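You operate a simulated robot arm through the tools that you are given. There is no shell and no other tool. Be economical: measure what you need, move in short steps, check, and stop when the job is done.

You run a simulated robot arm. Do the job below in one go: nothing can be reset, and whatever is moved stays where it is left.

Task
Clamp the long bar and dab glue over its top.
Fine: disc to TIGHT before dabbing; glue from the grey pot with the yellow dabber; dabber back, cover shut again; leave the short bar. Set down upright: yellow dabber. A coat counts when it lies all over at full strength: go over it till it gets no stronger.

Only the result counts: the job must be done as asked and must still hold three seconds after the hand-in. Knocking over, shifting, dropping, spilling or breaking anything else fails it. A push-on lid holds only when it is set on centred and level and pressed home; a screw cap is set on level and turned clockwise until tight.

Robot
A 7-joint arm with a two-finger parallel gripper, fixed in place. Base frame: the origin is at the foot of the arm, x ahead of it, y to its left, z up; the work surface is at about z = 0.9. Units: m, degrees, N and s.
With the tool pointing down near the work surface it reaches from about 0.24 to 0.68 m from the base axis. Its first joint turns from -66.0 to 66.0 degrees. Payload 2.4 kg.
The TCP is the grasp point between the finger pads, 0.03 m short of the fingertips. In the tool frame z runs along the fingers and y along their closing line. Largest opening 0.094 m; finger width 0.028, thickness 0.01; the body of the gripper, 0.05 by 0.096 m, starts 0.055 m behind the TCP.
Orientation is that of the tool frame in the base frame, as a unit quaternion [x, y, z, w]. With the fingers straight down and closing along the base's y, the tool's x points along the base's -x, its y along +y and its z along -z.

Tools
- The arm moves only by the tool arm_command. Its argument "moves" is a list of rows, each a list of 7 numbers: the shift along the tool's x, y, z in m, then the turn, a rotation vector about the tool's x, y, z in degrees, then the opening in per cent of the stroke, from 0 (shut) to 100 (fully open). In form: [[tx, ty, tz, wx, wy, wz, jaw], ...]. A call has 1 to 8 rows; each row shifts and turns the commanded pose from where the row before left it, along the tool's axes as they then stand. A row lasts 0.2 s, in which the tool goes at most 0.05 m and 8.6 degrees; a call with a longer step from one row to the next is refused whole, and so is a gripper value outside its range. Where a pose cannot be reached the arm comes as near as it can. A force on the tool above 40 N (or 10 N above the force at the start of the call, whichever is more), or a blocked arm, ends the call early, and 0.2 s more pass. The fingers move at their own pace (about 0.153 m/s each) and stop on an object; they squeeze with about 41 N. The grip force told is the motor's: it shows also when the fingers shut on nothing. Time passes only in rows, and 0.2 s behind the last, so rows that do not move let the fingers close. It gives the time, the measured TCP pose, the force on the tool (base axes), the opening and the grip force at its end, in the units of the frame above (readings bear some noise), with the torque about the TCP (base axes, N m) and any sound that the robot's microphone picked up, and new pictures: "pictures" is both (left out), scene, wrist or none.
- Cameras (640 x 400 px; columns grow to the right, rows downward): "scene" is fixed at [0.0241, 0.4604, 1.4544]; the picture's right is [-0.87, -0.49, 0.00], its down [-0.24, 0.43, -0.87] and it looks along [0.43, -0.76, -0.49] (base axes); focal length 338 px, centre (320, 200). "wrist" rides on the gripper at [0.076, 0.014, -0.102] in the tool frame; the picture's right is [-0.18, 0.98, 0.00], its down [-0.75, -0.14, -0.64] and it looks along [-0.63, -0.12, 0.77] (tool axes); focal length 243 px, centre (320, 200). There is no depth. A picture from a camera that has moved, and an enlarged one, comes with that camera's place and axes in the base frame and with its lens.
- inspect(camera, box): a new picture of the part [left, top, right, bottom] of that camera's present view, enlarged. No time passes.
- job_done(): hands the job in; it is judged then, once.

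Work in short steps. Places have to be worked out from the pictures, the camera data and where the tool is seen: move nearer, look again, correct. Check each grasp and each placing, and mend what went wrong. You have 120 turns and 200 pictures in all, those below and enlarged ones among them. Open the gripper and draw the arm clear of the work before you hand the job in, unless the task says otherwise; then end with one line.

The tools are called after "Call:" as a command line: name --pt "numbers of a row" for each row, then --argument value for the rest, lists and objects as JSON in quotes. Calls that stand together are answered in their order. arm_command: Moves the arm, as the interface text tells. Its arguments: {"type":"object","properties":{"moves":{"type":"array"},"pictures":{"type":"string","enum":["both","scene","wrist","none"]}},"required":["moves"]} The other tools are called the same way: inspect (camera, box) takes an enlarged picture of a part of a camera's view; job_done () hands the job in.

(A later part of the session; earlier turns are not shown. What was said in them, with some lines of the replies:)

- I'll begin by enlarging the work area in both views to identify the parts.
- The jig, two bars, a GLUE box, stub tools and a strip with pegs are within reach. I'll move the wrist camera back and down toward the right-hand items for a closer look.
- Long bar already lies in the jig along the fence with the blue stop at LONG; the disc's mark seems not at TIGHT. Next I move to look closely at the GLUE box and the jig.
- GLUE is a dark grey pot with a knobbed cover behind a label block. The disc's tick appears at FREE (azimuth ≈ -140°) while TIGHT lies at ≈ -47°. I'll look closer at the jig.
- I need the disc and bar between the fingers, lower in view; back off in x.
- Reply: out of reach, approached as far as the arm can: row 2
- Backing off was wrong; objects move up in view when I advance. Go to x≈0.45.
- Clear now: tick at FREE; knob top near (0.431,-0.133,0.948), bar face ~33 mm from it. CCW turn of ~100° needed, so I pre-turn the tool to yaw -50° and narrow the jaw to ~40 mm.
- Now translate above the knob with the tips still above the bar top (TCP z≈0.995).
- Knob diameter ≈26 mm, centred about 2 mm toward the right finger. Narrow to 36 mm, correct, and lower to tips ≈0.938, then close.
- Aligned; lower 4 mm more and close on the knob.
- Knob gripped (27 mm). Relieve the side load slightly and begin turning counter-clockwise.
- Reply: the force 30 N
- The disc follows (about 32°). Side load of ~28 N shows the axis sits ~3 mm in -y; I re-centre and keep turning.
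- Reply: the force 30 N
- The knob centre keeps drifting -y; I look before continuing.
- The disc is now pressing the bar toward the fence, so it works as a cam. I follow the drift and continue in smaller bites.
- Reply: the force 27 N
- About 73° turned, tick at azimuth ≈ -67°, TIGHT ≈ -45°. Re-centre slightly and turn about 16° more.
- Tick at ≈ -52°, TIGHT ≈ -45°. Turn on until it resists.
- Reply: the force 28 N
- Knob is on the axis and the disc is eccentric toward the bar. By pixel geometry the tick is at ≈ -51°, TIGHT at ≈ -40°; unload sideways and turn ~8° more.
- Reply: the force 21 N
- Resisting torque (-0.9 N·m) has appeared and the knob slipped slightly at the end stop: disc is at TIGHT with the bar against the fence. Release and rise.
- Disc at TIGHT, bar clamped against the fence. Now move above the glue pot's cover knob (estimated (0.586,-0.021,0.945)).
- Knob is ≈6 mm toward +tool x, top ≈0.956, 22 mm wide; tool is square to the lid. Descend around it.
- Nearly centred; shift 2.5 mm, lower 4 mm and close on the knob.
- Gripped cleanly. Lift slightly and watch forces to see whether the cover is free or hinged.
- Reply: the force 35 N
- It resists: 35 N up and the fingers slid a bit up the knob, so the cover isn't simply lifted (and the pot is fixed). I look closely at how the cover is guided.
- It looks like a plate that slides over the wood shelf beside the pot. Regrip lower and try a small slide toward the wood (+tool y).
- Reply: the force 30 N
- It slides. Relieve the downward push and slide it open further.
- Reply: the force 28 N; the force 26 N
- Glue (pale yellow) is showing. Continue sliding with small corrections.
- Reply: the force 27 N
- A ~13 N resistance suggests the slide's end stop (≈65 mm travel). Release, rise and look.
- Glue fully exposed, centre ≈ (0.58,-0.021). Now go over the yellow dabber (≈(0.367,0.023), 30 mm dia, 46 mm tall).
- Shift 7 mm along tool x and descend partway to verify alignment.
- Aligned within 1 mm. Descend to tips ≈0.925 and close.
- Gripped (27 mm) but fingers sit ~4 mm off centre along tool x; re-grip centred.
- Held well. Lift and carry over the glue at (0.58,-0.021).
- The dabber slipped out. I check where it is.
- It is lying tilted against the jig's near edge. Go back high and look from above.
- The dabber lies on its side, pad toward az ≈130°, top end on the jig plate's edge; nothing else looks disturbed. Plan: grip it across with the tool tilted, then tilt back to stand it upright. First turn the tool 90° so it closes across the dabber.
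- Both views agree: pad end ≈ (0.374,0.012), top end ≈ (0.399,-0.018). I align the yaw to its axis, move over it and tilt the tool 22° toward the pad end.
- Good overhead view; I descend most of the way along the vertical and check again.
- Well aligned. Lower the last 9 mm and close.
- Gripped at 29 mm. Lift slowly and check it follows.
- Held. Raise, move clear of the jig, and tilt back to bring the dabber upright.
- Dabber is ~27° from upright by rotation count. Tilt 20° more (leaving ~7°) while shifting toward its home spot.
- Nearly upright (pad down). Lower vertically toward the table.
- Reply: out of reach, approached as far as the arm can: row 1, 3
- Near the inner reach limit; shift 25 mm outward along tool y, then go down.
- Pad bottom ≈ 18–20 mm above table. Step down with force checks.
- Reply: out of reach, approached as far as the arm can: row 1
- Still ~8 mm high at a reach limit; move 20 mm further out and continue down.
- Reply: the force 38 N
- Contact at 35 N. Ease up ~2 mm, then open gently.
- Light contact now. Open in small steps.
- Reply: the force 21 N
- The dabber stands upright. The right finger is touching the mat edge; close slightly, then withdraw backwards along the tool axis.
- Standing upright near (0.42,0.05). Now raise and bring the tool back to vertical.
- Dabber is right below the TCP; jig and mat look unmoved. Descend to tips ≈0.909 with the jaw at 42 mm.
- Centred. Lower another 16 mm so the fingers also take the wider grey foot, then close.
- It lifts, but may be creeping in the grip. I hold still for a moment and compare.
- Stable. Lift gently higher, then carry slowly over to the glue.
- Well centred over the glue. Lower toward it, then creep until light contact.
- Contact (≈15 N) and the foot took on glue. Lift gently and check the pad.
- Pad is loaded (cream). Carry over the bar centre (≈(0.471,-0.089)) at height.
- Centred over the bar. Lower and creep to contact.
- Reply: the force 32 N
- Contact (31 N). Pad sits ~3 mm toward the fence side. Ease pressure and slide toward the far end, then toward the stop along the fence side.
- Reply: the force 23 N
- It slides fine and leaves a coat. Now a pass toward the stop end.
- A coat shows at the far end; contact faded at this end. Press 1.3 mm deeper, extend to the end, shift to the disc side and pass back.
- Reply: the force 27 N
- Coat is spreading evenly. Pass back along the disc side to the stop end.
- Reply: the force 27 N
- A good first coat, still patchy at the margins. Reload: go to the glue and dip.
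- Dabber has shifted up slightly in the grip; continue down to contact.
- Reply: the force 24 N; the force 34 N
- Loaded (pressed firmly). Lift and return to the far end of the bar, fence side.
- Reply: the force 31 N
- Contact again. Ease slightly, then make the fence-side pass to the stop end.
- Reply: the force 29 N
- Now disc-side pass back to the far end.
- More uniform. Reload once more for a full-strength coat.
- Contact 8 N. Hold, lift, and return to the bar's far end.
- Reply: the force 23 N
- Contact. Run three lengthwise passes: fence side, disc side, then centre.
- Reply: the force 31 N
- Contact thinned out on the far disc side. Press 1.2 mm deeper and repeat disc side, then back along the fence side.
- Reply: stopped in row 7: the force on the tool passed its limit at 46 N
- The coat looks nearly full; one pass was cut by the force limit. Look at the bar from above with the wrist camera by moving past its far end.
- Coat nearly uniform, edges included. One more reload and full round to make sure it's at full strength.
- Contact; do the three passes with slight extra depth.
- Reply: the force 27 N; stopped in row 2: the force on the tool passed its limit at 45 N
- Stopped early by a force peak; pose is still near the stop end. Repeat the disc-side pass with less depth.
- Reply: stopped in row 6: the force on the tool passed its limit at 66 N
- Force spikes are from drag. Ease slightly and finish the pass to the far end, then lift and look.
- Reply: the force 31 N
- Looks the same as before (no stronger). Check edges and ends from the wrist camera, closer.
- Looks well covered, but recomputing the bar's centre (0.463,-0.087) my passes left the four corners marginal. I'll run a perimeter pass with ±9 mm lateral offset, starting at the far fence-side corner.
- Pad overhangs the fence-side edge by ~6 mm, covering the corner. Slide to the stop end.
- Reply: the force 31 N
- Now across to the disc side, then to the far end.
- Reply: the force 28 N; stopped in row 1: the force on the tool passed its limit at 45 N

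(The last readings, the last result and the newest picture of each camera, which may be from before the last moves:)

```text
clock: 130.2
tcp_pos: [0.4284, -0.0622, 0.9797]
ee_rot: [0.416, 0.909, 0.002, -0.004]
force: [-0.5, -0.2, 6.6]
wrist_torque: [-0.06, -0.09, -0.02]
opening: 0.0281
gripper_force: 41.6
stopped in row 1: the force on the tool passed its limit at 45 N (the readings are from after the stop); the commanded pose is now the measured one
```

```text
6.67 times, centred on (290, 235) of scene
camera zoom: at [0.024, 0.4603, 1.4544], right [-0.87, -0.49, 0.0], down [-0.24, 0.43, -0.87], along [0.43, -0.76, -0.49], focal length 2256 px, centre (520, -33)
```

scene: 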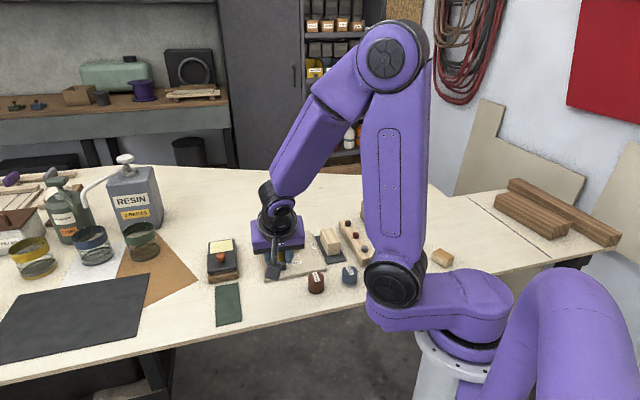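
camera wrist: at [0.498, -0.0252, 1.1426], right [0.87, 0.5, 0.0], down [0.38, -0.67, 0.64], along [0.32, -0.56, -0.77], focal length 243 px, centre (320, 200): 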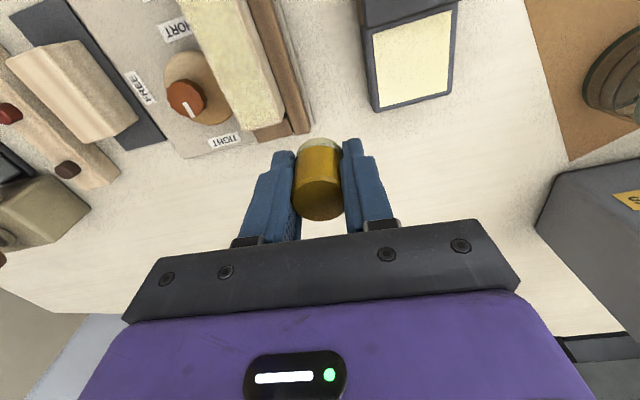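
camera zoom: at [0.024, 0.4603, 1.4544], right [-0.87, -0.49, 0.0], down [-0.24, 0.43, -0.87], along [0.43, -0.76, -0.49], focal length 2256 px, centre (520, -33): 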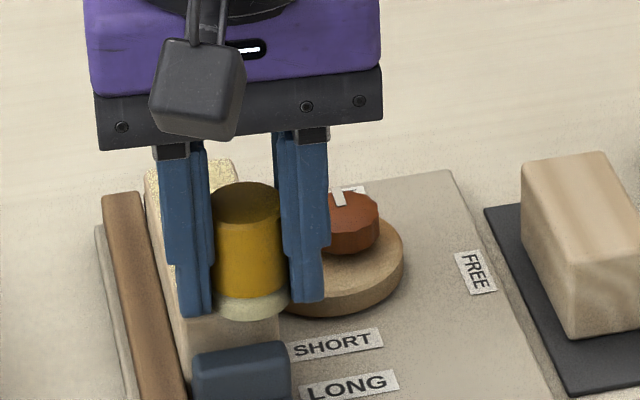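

Call:
arm_command --pt "-0.009 0.001 0 0 0 0 0" --pt "-0.0107 0.001 0 0 0 0 0" --pt "-0.0107 0.001 0 0 0 0 0" --pt "-0.0107 0.001 0.0001 0 0 0 0" --pt "-0.0107 0.001 0.0001 0 0 0 0" --pt "-0.0107 0.001 0.0001 0 0 0 0" --pt "-0.0107 0.001 0.0001 0 0 0 0" --pt "-0.009 0.001 0 0 0 0 0" --pictures "none"

Call:
inspect --camera "scene" --box '[250, 205, 330, 265]'

```text
clock: 131.5
tcp_pos: [0.4654, -0.096, 0.9795]
ee_rot: [0.415, 0.91, 0.002, -0.002]
force: [0.4, 0.4, 6.5]
wrist_torque: [-0.09, -0.06, 0.0]
opening: 0.0283
gripper_force: 40.8
stopped in row 6: the force on the tool passed its limit at 46 N (the readings are from after the stop); the commanded pose is now the measured one
```

```text
6.67 times, centred on (290, 235) of scene
camera zoom: at [0.024, 0.4604, 1.4544], right [-0.87, -0.49, 0.0], down [-0.24, 0.43, -0.87], along [0.43, -0.76, -0.49], focal length 2256 px, centre (520, -33)
```

zoom: 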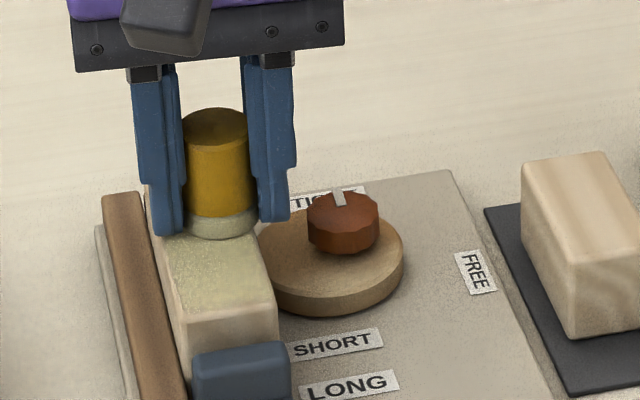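

Call:
arm_command --pt "0 -0.003 -0.0004 0 0 0 0" --pt "-0.009 0.0003 0 0 0 0 0" --pt "-0.009 0.0003 0 0 0 0 0" --pt "-0.009 0.0003 0 0 0 0 0" --pt "-0.009 0.0003 0.0002 0 0 0 0" --pt "0 0 0 0 0 0 0" --pictures "none"

Call:
inspect --camera "scene" --box '[250, 205, 330, 265]'

```text
clock: 132.9
tcp_pos: [0.4856, -0.1247, 0.9795]
ee_rot: [0.415, 0.91, 0.004, -0.002]
force: [-6.1, 10.5, 29.1]
wrist_torque: [0.53, 0.02, 0.14]
opening: 0.0279
gripper_force: 41.9
```

```text
6.67 times, centred on (290, 235) of scene
camera zoom: at [0.0234, 0.4607, 1.4542], right [-0.87, -0.49, 0.0], down [-0.24, 0.43, -0.87], along [0.43, -0.76, -0.49], focal length 2256 px, centre (520, -33)
```

zoom: 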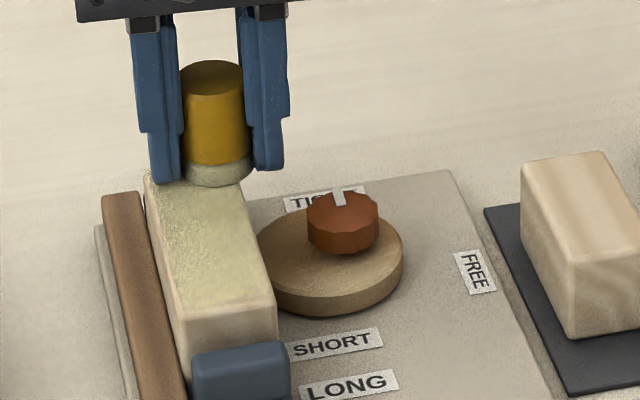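

Perimeter done. Lift and view the whole top before deciding.

Call:
arm_command --pt "0 0 -0.01 0 0 0 0" --pt "0 0 -0.025 0 0 0 0" --pt "0 0 -0.025 0 0 0 0" --pt "-0.03 0.02 0 0 0 0 0" --pt "-0.02 0.02 0 0 0 0 0" --pt "0 0 0 0 0 0 0" --pictures "none"

Call:
inspect --camera "wrist" --box '[170, 0, 310, 150]'

Call:
inspect --camera "scene" --box '[265, 215, 305, 245]'

```text
clock: 134.3
tcp_pos: [0.5516, -0.1398, 1.0399]
ee_rot: [0.415, 0.91, 0.002, -0.003]
force: [-0.7, 0.2, -0.4]
wrist_torque: [-0.02, -0.02, 0.02]
opening: 0.028
gripper_force: 41.1
```

```text
2.67 times, centred on (240, 75) of wrist
camera zoom: at [0.5104, -0.0747, 1.1428], right [0.86, 0.51, 0.0], down [0.39, -0.67, 0.64], along [0.32, -0.55, -0.77], focal length 647 px, centre (533, 533)
```

zoom: 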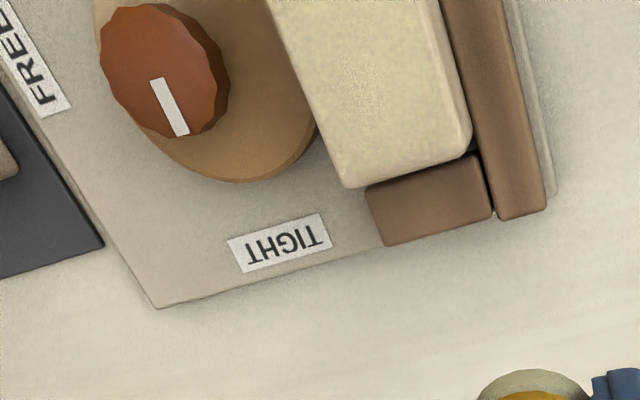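

```text
13.33 times, centred on (285, 230) of scene
camera zoom: at [0.0241, 0.4603, 1.4544], right [-0.87, -0.49, 0.0], down [-0.24, 0.43, -0.87], along [0.43, -0.76, -0.49], focal length 4512 px, centre (787, -200)
```

zoom: 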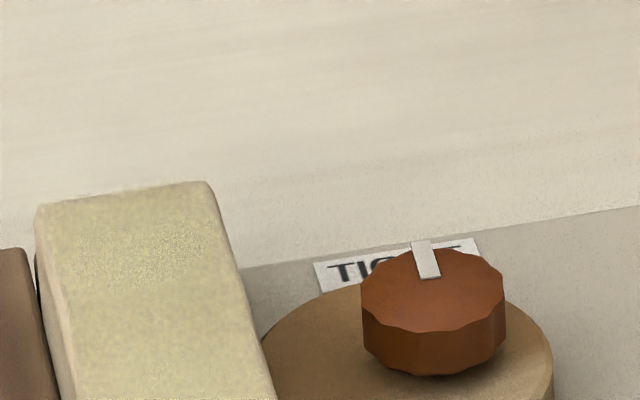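

Coverage now reaches all edges and corners. One last reload and light round to make sure no area gains any more.

Call:
arm_command --pt "0.018 0.0248 0 0 0 0 0" --pt "0.018 0.0248 0 0 0 0 0" --pt "0.018 0.0248 0 0 0 0 0" --pt "0.018 0.0248 0 0 0 0 0" --pt "0 0 0.03 0 0 0 0" --pt "0 0 0.03 0 0 0 0" --pt "0 0 0.02 0 0 0 0" --pt "0 0 0.003 0 0 0 0" --pictures "none"

Call:
arm_command --pt "0 0 0.0015 0 0 0 0" --pt "0 0 0.0015 0 0 0 0" --pictures "none"

```text
clock: 136.1
tcp_pos: [0.5775, -0.0169, 0.9558]
ee_rot: [0.415, 0.91, 0.002, -0.003]
force: [-0.3, 0.9, 0.5]
wrist_torque: [0.02, -0.02, 0.02]
opening: 0.0281
gripper_force: 41.2
```

```text
clock: 136.7
tcp_pos: [0.5772, -0.0173, 0.9557]
ee_rot: [0.414, 0.91, 0.002, -0.002]
force: [-4.2, -0.2, 15.7]
wrist_torque: [-0.34, 0.2, -0.09]
opening: 0.0282
gripper_force: 41.0
```

Call:
arm_command --pt "0 0 -0.01 0 0 0 0" --pt "0 0 -0.02 0 0 0 0" --pt "0 0 -0.025 0 0 0 0" --pt "0 0 -0.025 0 0 0 0" --pt "-0.003 -0.024 0 0 0 0 0" --pt "-0.004 -0.025 0 0 0 0 0" --pt "-0.005 -0.025 0 0 0 0 0" --pt "-0.005 -0.025 0 0 0 0 0" --pictures "none"

Call:
arm_command --pt "0 -0.025 0 0 0 0 0" --pt "0 0 0.025 0 0 0 0" --pt "0 0 0.02 0 0 0 0" --pt "0 0 0.007 0 0 0 0" --pt "0 0 0.001 0 0 0 0" --pt "0 0 0.001 0 0 0 0" --pictures "none"

```text
clock: 138.5
tcp_pos: [0.5129, -0.0953, 1.034]
ee_rot: [0.415, 0.91, 0.002, -0.003]
force: [-0.1, 0.2, -1.4]
wrist_torque: [-0.01, -0.01, 0.0]
opening: 0.028
gripper_force: 40.9
```

```text
clock: 139.9
tcp_pos: [0.4956, -0.1096, 0.9798]
ee_rot: [0.415, 0.91, 0.003, -0.002]
force: [-0.2, 1.3, 7.0]
wrist_torque: [-0.03, 0.02, -0.04]
opening: 0.028
gripper_force: 41.3
```

Call:
arm_command --pt "0.009 -0.001 0.0002 0 0 0 0" --pt "0.0105 -0.001 0 0 0 0 0" --pt "0.0105 -0.001 0 0 0 0 0" --pt "0.0105 -0.001 0 0 0 0 0" --pt "0.0105 -0.001 0 0 0 0 0" --pt "0.0105 -0.001 0 0 0 0 0" --pt "0.0105 -0.001 0 0 0 0 0" --pt "0.009 -0.001 0 0 0 0 0" --pictures "none"

Call:
arm_command --pt "0 -0.006 -0.0004 0 0 0 0" --pt "-0.002 -0.006 0 0 0 0 0" --pt "-0.009 0.0008 0 0 0 0 0" --pt "-0.0105 0.0008 0 0 0 0 0" --pt "-0.0105 0.0008 0 0 0 0 0" --pt "-0.0105 0.0008 0 0 0 0 0" --pt "-0.0105 0.0008 0 0 0 0 0" --pt "-0.0105 0.0008 0 0 0 0 0" --pictures "none"

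```text
clock: 141.7
tcp_pos: [0.4383, -0.0551, 0.9797]
ee_rot: [0.415, 0.91, 0.003, 0.0]
force: [6.6, -6.0, 19.1]
wrist_torque: [-0.43, -0.18, 0.09]
opening: 0.0281
gripper_force: 41.2
```

```text
clock: 143.5
tcp_pos: [0.4716, -0.1076, 0.9808]
ee_rot: [0.415, 0.91, 0.003, -0.002]
force: [-1.4, 1.2, 3.8]
wrist_torque: [0.01, -0.01, 0.03]
opening: 0.028
gripper_force: 41.3
```

Finish the disc-side pass to the far end, sweep the centre back, then lift and look.

Call:
arm_command --pt "-0.009 0.001 0.0006 0 0 0 0" --pt "-0.009 0.001 0 0 0 0 0" --pt "0 0.006 0 0 0 0 0" --pt "0.0105 -0.001 0 0 0 0 0" --pt "0.0105 -0.001 0 0 0 0 0" --pt "0.0105 -0.001 0 0 0 0 0" --pt "0.0105 -0.001 0 0 0 0 0" --pt "0.0105 -0.001 0 0 0 0 0" --pictures "none"

Call:
arm_command --pt "0.0105 -0.001 0 0 0 0 0" --pt "0.0105 -0.001 0 0 0 0 0" --pt "0 0 -0.01 0 0 0 0" --pt "0 0 -0.025 0 0 0 0" --pt "0 0 -0.025 0 0 0 0" --pt "0 0 0 0 0 0 0" --pictures "none"

Call:
inspect --camera "scene" --box '[240, 195, 320, 255]'

```text
clock: 145.3
tcp_pos: [0.452, -0.0796, 0.9801]
ee_rot: [0.415, 0.91, 0.002, -0.001]
force: [3.0, -3.2, 10.8]
wrist_torque: [-0.22, -0.1, 0.02]
opening: 0.0279
gripper_force: 40.7
```

```text
clock: 146.7
tcp_pos: [0.4366, -0.0644, 1.0408]
ee_rot: [0.415, 0.91, 0.002, -0.003]
force: [-1.6, -0.2, 0.2]
wrist_torque: [0.05, 0.01, 0.0]
opening: 0.0278
gripper_force: 41.4
```

```text
6.67 times, centred on (280, 225) of scene
camera zoom: at [0.0241, 0.4604, 1.4544], right [-0.87, -0.49, 0.0], down [-0.24, 0.43, -0.87], along [0.43, -0.76, -0.49], focal length 2256 px, centre (587, 33)
```

zoom: 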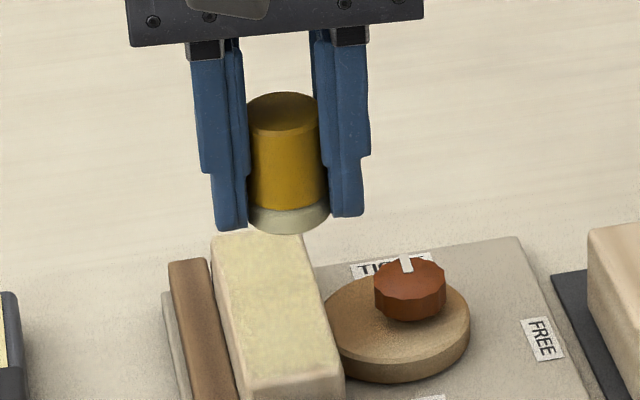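

Coat is uniform and full. Now return the dabber to its home spot (≈(0.366,0.021)).

Call:
arm_command --pt "0.015 0.0003 0 0 0 0 0" --pt "0.024 0.0006 0 0 0 0 0" --pt "0.024 0.0006 0 0 0 0 0" --pt "0.024 0.0006 0 0 0 0 0" --pt "0.024 0.0006 0 0 0 0 0" --pt "0 0 0.03 0 0 0 0" --pt "0 0 0.03 0 0 0 0" --pt "0 0 0.025 0 0 0 0" --pictures "none"

Call:
inspect --camera "scene" --box '[240, 230, 340, 305]'

```text
clock: 148.5
tcp_pos: [0.3652, 0.0191, 0.9534]
ee_rot: [0.414, 0.91, 0.003, -0.003]
force: [0.1, -1.0, -0.9]
wrist_torque: [0.03, -0.02, -0.01]
opening: 0.0281
gripper_force: 41.0
```

```text
5.33 times, centred on (290, 268) of scene
camera zoom: at [0.0241, 0.4604, 1.4544], right [-0.87, -0.49, 0.0], down [-0.24, 0.43, -0.87], along [0.43, -0.76, -0.49], focal length 1805 px, centre (480, -160)
```

zoom: 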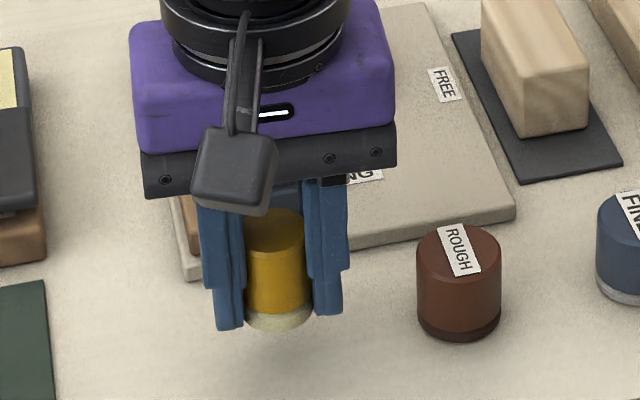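

It's right over the original spot. Lower to contact.

Call:
arm_command --pt "0 0 0.01 0 0 0 0" --pt "0 0 0.004 0 0 0 0" --pt "0 0 0.0015 0 0 0 0" --pictures "none"

Call:
arm_command --pt "0 0 0.0015 0 0 0 0" --pt "0 0 0.001 0 0 0 0" --pictures "none"

```text
clock: 149.3
tcp_pos: [0.3654, 0.0206, 0.9382]
ee_rot: [0.415, 0.91, 0.002, -0.003]
force: [-0.1, 0.2, -0.9]
wrist_torque: [-0.03, 0.03, 0.0]
opening: 0.0279
gripper_force: 40.5
```

```text
clock: 149.9
tcp_pos: [0.3662, 0.0205, 0.9378]
ee_rot: [0.415, 0.91, 0.002, -0.003]
force: [0.6, -0.8, -0.4]
wrist_torque: [-0.01, -0.01, -0.02]
opening: 0.028
gripper_force: 41.4
```

Call:
arm_command --pt "0 0 0.001 0 0 0 0" --pt "0 0 0.001 0 0 0 0" --pictures "none"

Call:
arm_command --pt "0 0 0.001 0 0 0 0" --pt "0 0 0.0005 0 0 0 0" --pictures "none"

```text
clock: 150.5
tcp_pos: [0.3652, 0.0211, 0.9347]
ee_rot: [0.415, 0.91, 0.001, -0.003]
force: [0.1, -0.4, -0.5]
wrist_torque: [0.01, -0.02, 0.02]
opening: 0.0282
gripper_force: 40.6
```

```text
clock: 151.1
tcp_pos: [0.3667, 0.02, 0.934]
ee_rot: [0.415, 0.91, 0.002, -0.003]
force: [0.1, -0.4, -1.1]
wrist_torque: [-0.02, -0.02, 0.0]
opening: 0.0279
gripper_force: 40.5
```

Call:
arm_command --pt "0 0 0.001 0 0 0 0" --pt "0 0 0.0005 0 0 0 0" --pictures "none"

Call:
inspect --camera "scene" --box '[260, 265, 310, 305]'

```text
clock: 151.7
tcp_pos: [0.3665, 0.0197, 0.9329]
ee_rot: [0.415, 0.91, 0.002, -0.003]
force: [-0.1, -0.5, -0.6]
wrist_torque: [0.0, -0.01, 0.0]
opening: 0.028
gripper_force: 40.8
```

```text
10.00 times, centred on (285, 285) of scene
camera zoom: at [0.0241, 0.4604, 1.4544], right [-0.87, -0.49, 0.0], down [-0.24, 0.43, -0.87], along [0.43, -0.76, -0.49], focal length 3384 px, centre (670, -650)
```

zoom: 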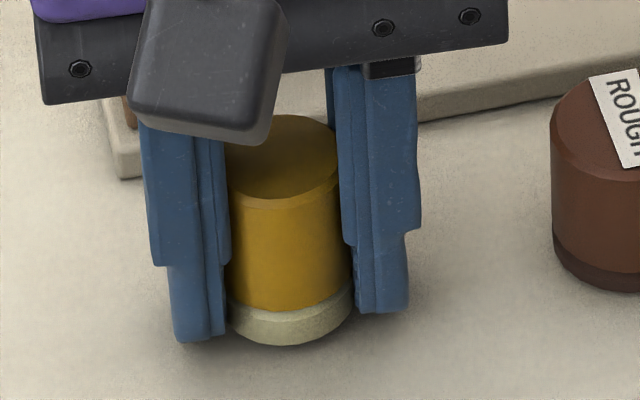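

Within ~1–2 mm of the table. One more millimetre, then open gently and rise.

Call:
arm_command --pt "0 0 0.001 0 0 0 0" --pt "0 0 0.0007 0 0 0 0" --pt "0 0 0 0 0 0 0" --pictures "none"

Call:
arm_command --pt "0 0 0 0 0 0 31" --pt "0 0 0 0 0 0 34" --pt "0 0 0 0 0 0 44" --pt "0 0 0 0 0 0 44" --pt "0 0 -0.02 0 0 0 44" --pt "0 0 -0.04 0 0 0 44" --pt "0 0 -0.04 0 0 0 44" --pictures "none"

Call:
inspect --camera "scene" --box '[210, 220, 330, 310]'

```text
clock: 152.5
tcp_pos: [0.3666, 0.0208, 0.9302]
ee_rot: [0.415, 0.91, 0.003, -0.003]
force: [0.3, 0.0, -0.5]
wrist_torque: [-0.02, 0.0, 0.02]
opening: 0.028
gripper_force: 40.4
```

```text
clock: 154.1
tcp_pos: [0.368, 0.021, 1.0349]
ee_rot: [0.415, 0.91, 0.003, -0.003]
force: [0.9, -0.2, 0.6]
wrist_torque: [0.01, 0.01, 0.0]
opening: 0.0414
gripper_force: 0.0
```

```text
4.44 times, centred on (270, 265) of scene
camera zoom: at [0.0241, 0.4603, 1.4544], right [-0.87, -0.49, 0.0], down [-0.24, 0.43, -0.87], along [0.43, -0.76, -0.49], focal length 1504 px, centre (542, -89)
```

zoom: 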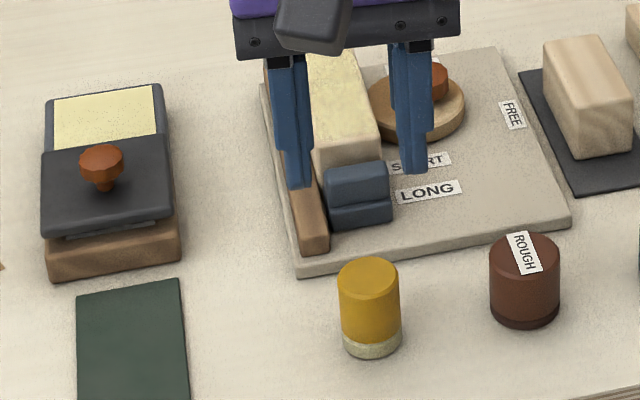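

Dabber is upright at home, nothing else moved. Now move above the cover's knob (≈(0.532,0.026)) and verify.

Call:
arm_command --pt "-0.026 0.0317 0 0 0 0 45" --pt "-0.026 0.0317 0 0 0 0 45" --pt "-0.026 0.0317 0 0 0 0 45" --pt "-0.026 0.0317 0 0 0 0 45" --pt "0 0 0.02 0 0 0 45" --pt "0 0 0 0 0 0 45" --pictures "none"

Call:
inspect --camera "wrist" --box '[240, 80, 400, 210]'

```text
clock: 155.5
tcp_pos: [0.5282, 0.025, 1.0111]
ee_rot: [0.414, 0.91, 0.003, -0.004]
force: [0.6, 0.1, -0.3]
wrist_torque: [0.0, 0.01, 0.01]
opening: 0.0424
gripper_force: 0.1
```

```text
3.08 times, centred on (320, 145) of wrist
camera zoom: at [0.4883, 0.0908, 1.1144], right [0.86, 0.51, 0.0], down [0.39, -0.67, 0.64], along [0.32, -0.55, -0.77], focal length 746 px, centre (320, 369)
```

zoom: 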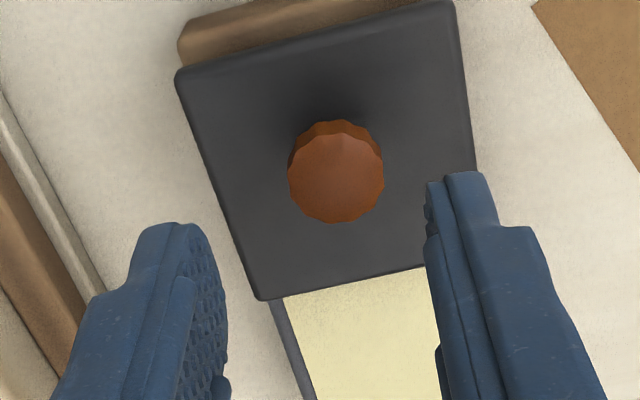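

Knob is 4 mm toward +y, 3 mm toward +x of the tool. Correct, descend, grip, and begin sliding the cover shut.

Call:
arm_command --pt "0.003 0.0042 0.01 0 0 0 45" --pt "0 0 0.015 0 0 0 45" --pt "0 0 0.0125 0 0 0 45" --pt "0 0 0 0 0 0 45" --pt "0 0 0 0 0 0 0" --pt "0 0 0 0 0 0 0" --pictures "none"

Call:
arm_command --pt "-0.006 0.0004 0 0 0 0 0" --pt "-0.008 0.0006 0 0 0 0 0" --pt "-0.008 0.0006 0 0 0 0 0" --pictures "none"

Call:
inspect --camera "scene" --box '[190, 220, 270, 280]'

```text
clock: 156.9
tcp_pos: [0.5288, 0.0289, 0.9736]
ee_rot: [0.415, 0.91, 0.002, -0.003]
force: [-1.9, -1.5, -0.5]
wrist_torque: [-0.12, -0.01, 0.27]
opening: 0.0214
gripper_force: 44.8
```

```text
clock: 157.7
tcp_pos: [0.5467, 0.0119, 0.9735]
ee_rot: [0.416, 0.909, 0.002, -0.001]
force: [-11.1, -9.0, 24.9]
wrist_torque: [0.21, 0.76, 0.07]
opening: 0.0215
gripper_force: 44.4
```

```text
6.67 times, centred on (230, 250) of scene
camera zoom: at [0.0234, 0.4601, 1.4545], right [-0.87, -0.49, 0.0], down [-0.24, 0.43, -0.87], along [0.43, -0.76, -0.49], focal length 2256 px, centre (920, -133)
```

zoom: 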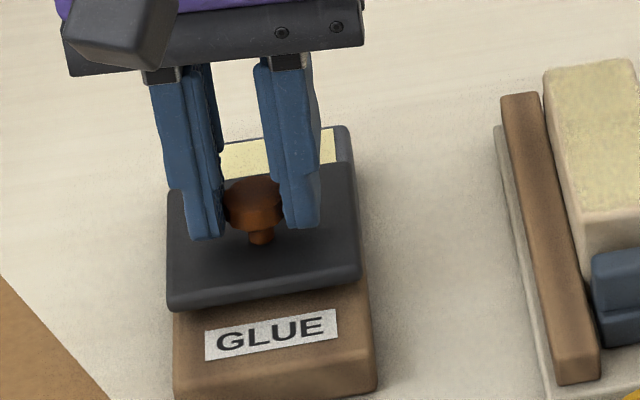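

Sliding well. Relieve side load and continue to nearly shut.

Call:
arm_command --pt "0 -0.0015 -0.0015 0 0 0 0" --pt "-0.009 0.0004 0 0 0 0 0" --pt "-0.009 0.0004 0 0 0 0 0" --pt "-0.009 0.0004 0 0 0 0 0" --pt "-0.006 0.0003 0 0 0 0 0" --pictures "none"

Call:
arm_command --pt "-0.005 0.0003 0 0 0 0 0" --pt "-0.004 0.0002 0 0 0 0 0" --pt "0 0 0 0 0 0 0" --pictures "none"

Call:
inspect --camera "scene" --box '[190, 220, 270, 280]'

```text
clock: 158.9
tcp_pos: [0.5684, -0.0099, 0.9732]
ee_rot: [0.414, 0.91, 0.003, -0.002]
force: [-0.7, -0.3, -3.8]
wrist_torque: [-0.71, -0.7, 0.34]
opening: 0.0211
gripper_force: 44.9
```

```text
clock: 159.7
tcp_pos: [0.5745, -0.0153, 0.9726]
ee_rot: [0.414, 0.91, 0.003, -0.004]
force: [5.5, 7.9, -16.1]
wrist_torque: [-0.04, -0.44, 0.22]
opening: 0.0213
gripper_force: 45.2
```

```text
6.67 times, centred on (230, 250) of scene
camera zoom: at [0.0246, 0.4606, 1.4543], right [-0.87, -0.49, 0.0], down [-0.24, 0.43, -0.87], along [0.42, -0.76, -0.49], focal length 2256 px, centre (920, -133)
```

zoom: 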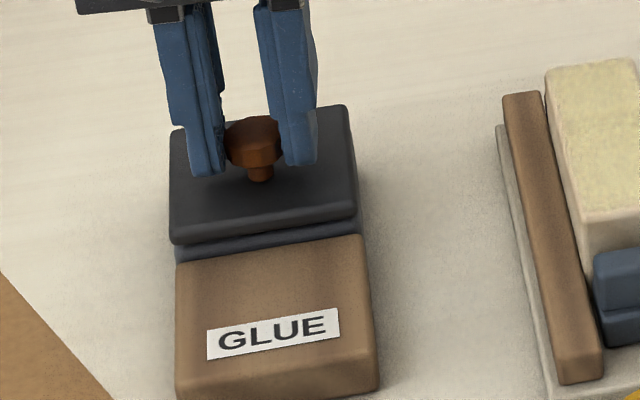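

Within a few mm of shut. Push to the end stop.

Call:
arm_command --pt "-0.003 0.001 0.0005 0 0 0 0" --pt "-0.003 0.0002 0 0 0 0 0" --pt "-0.003 0.0002 0 0 0 0 0" --pt "0 0 0 0 0 0 0" --pictures "none"

Call:
inspect --camera "scene" --box '[190, 220, 270, 280]'

```text
clock: 160.7
tcp_pos: [0.5784, -0.0189, 0.973]
ee_rot: [0.413, 0.911, 0.001, -0.008]
force: [-24.5, 23.1, 9.1]
wrist_torque: [0.6, 0.57, 0.21]
opening: 0.0216
gripper_force: 45.1
```

```text
6.67 times, centred on (230, 250) of scene
camera zoom: at [0.0232, 0.461, 1.4541], right [-0.87, -0.49, 0.0], down [-0.24, 0.43, -0.87], along [0.43, -0.76, -0.49], focal length 2256 px, centre (920, -133)
```

zoom: 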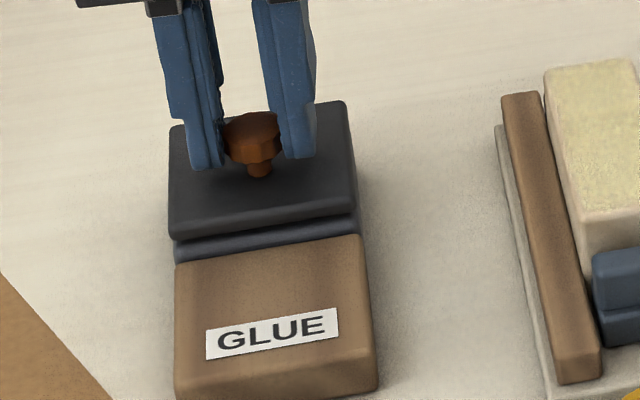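

The end stop is reached (33 N along the slide) and the picture matches the original shut position. Unload, release, and rise clear, with a final look.

Call:
arm_command --pt "0.003 0 0 0 0 0 0" --pt "0 0 0 0 0 0 40" --pt "0 0 0 0 0 0 45" --pt "0 0 -0.02 0 0 0 45" --pt "0 0 -0.04 0 0 0 60" --pt "0 0 -0.045 0 0 0 60" --pt "0 0 -0.045 0 0 0 60" --pt "0 0 -0.04 0 0 0 60" --pictures "none"

Call:
inspect --camera "scene" --box '[200, 210, 360, 310]'

```text
clock: 162.5
tcp_pos: [0.5814, -0.0196, 1.1669]
ee_rot: [0.415, 0.91, 0.002, -0.003]
force: [1.1, 0.1, 0.5]
wrist_torque: [0.0, 0.0, 0.01]
opening: 0.0563
gripper_force: 0.1
```

```text
4.00 times, centred on (280, 260) of scene
camera zoom: at [0.0241, 0.4604, 1.4544], right [-0.87, -0.49, 0.0], down [-0.24, 0.43, -0.87], along [0.43, -0.76, -0.49], focal length 1354 px, centre (480, -40)
```

zoom: 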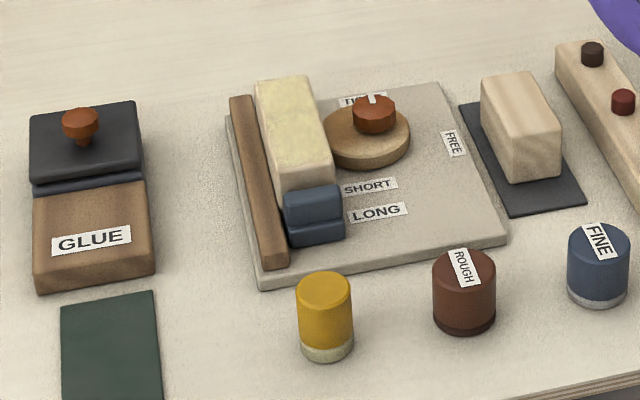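

Everything checks out in the final picture: disc at TIGHT, bar coated all over, cover shut, dabber upright at home, and the arm is clear. I hand in.

Call:
job_done

```text
The job is handed in.
```

The long bar is clamped with the disc at TIGHT and its top is coated with glue all over. The yellow dabber is upright back at its spot, the grey pot's cover is shut, and the short bar was left alone. On my first try at lifting it, the dabber slipped from the gripper and tipped against the clamping jig. I stood it back up and finished the job with it.
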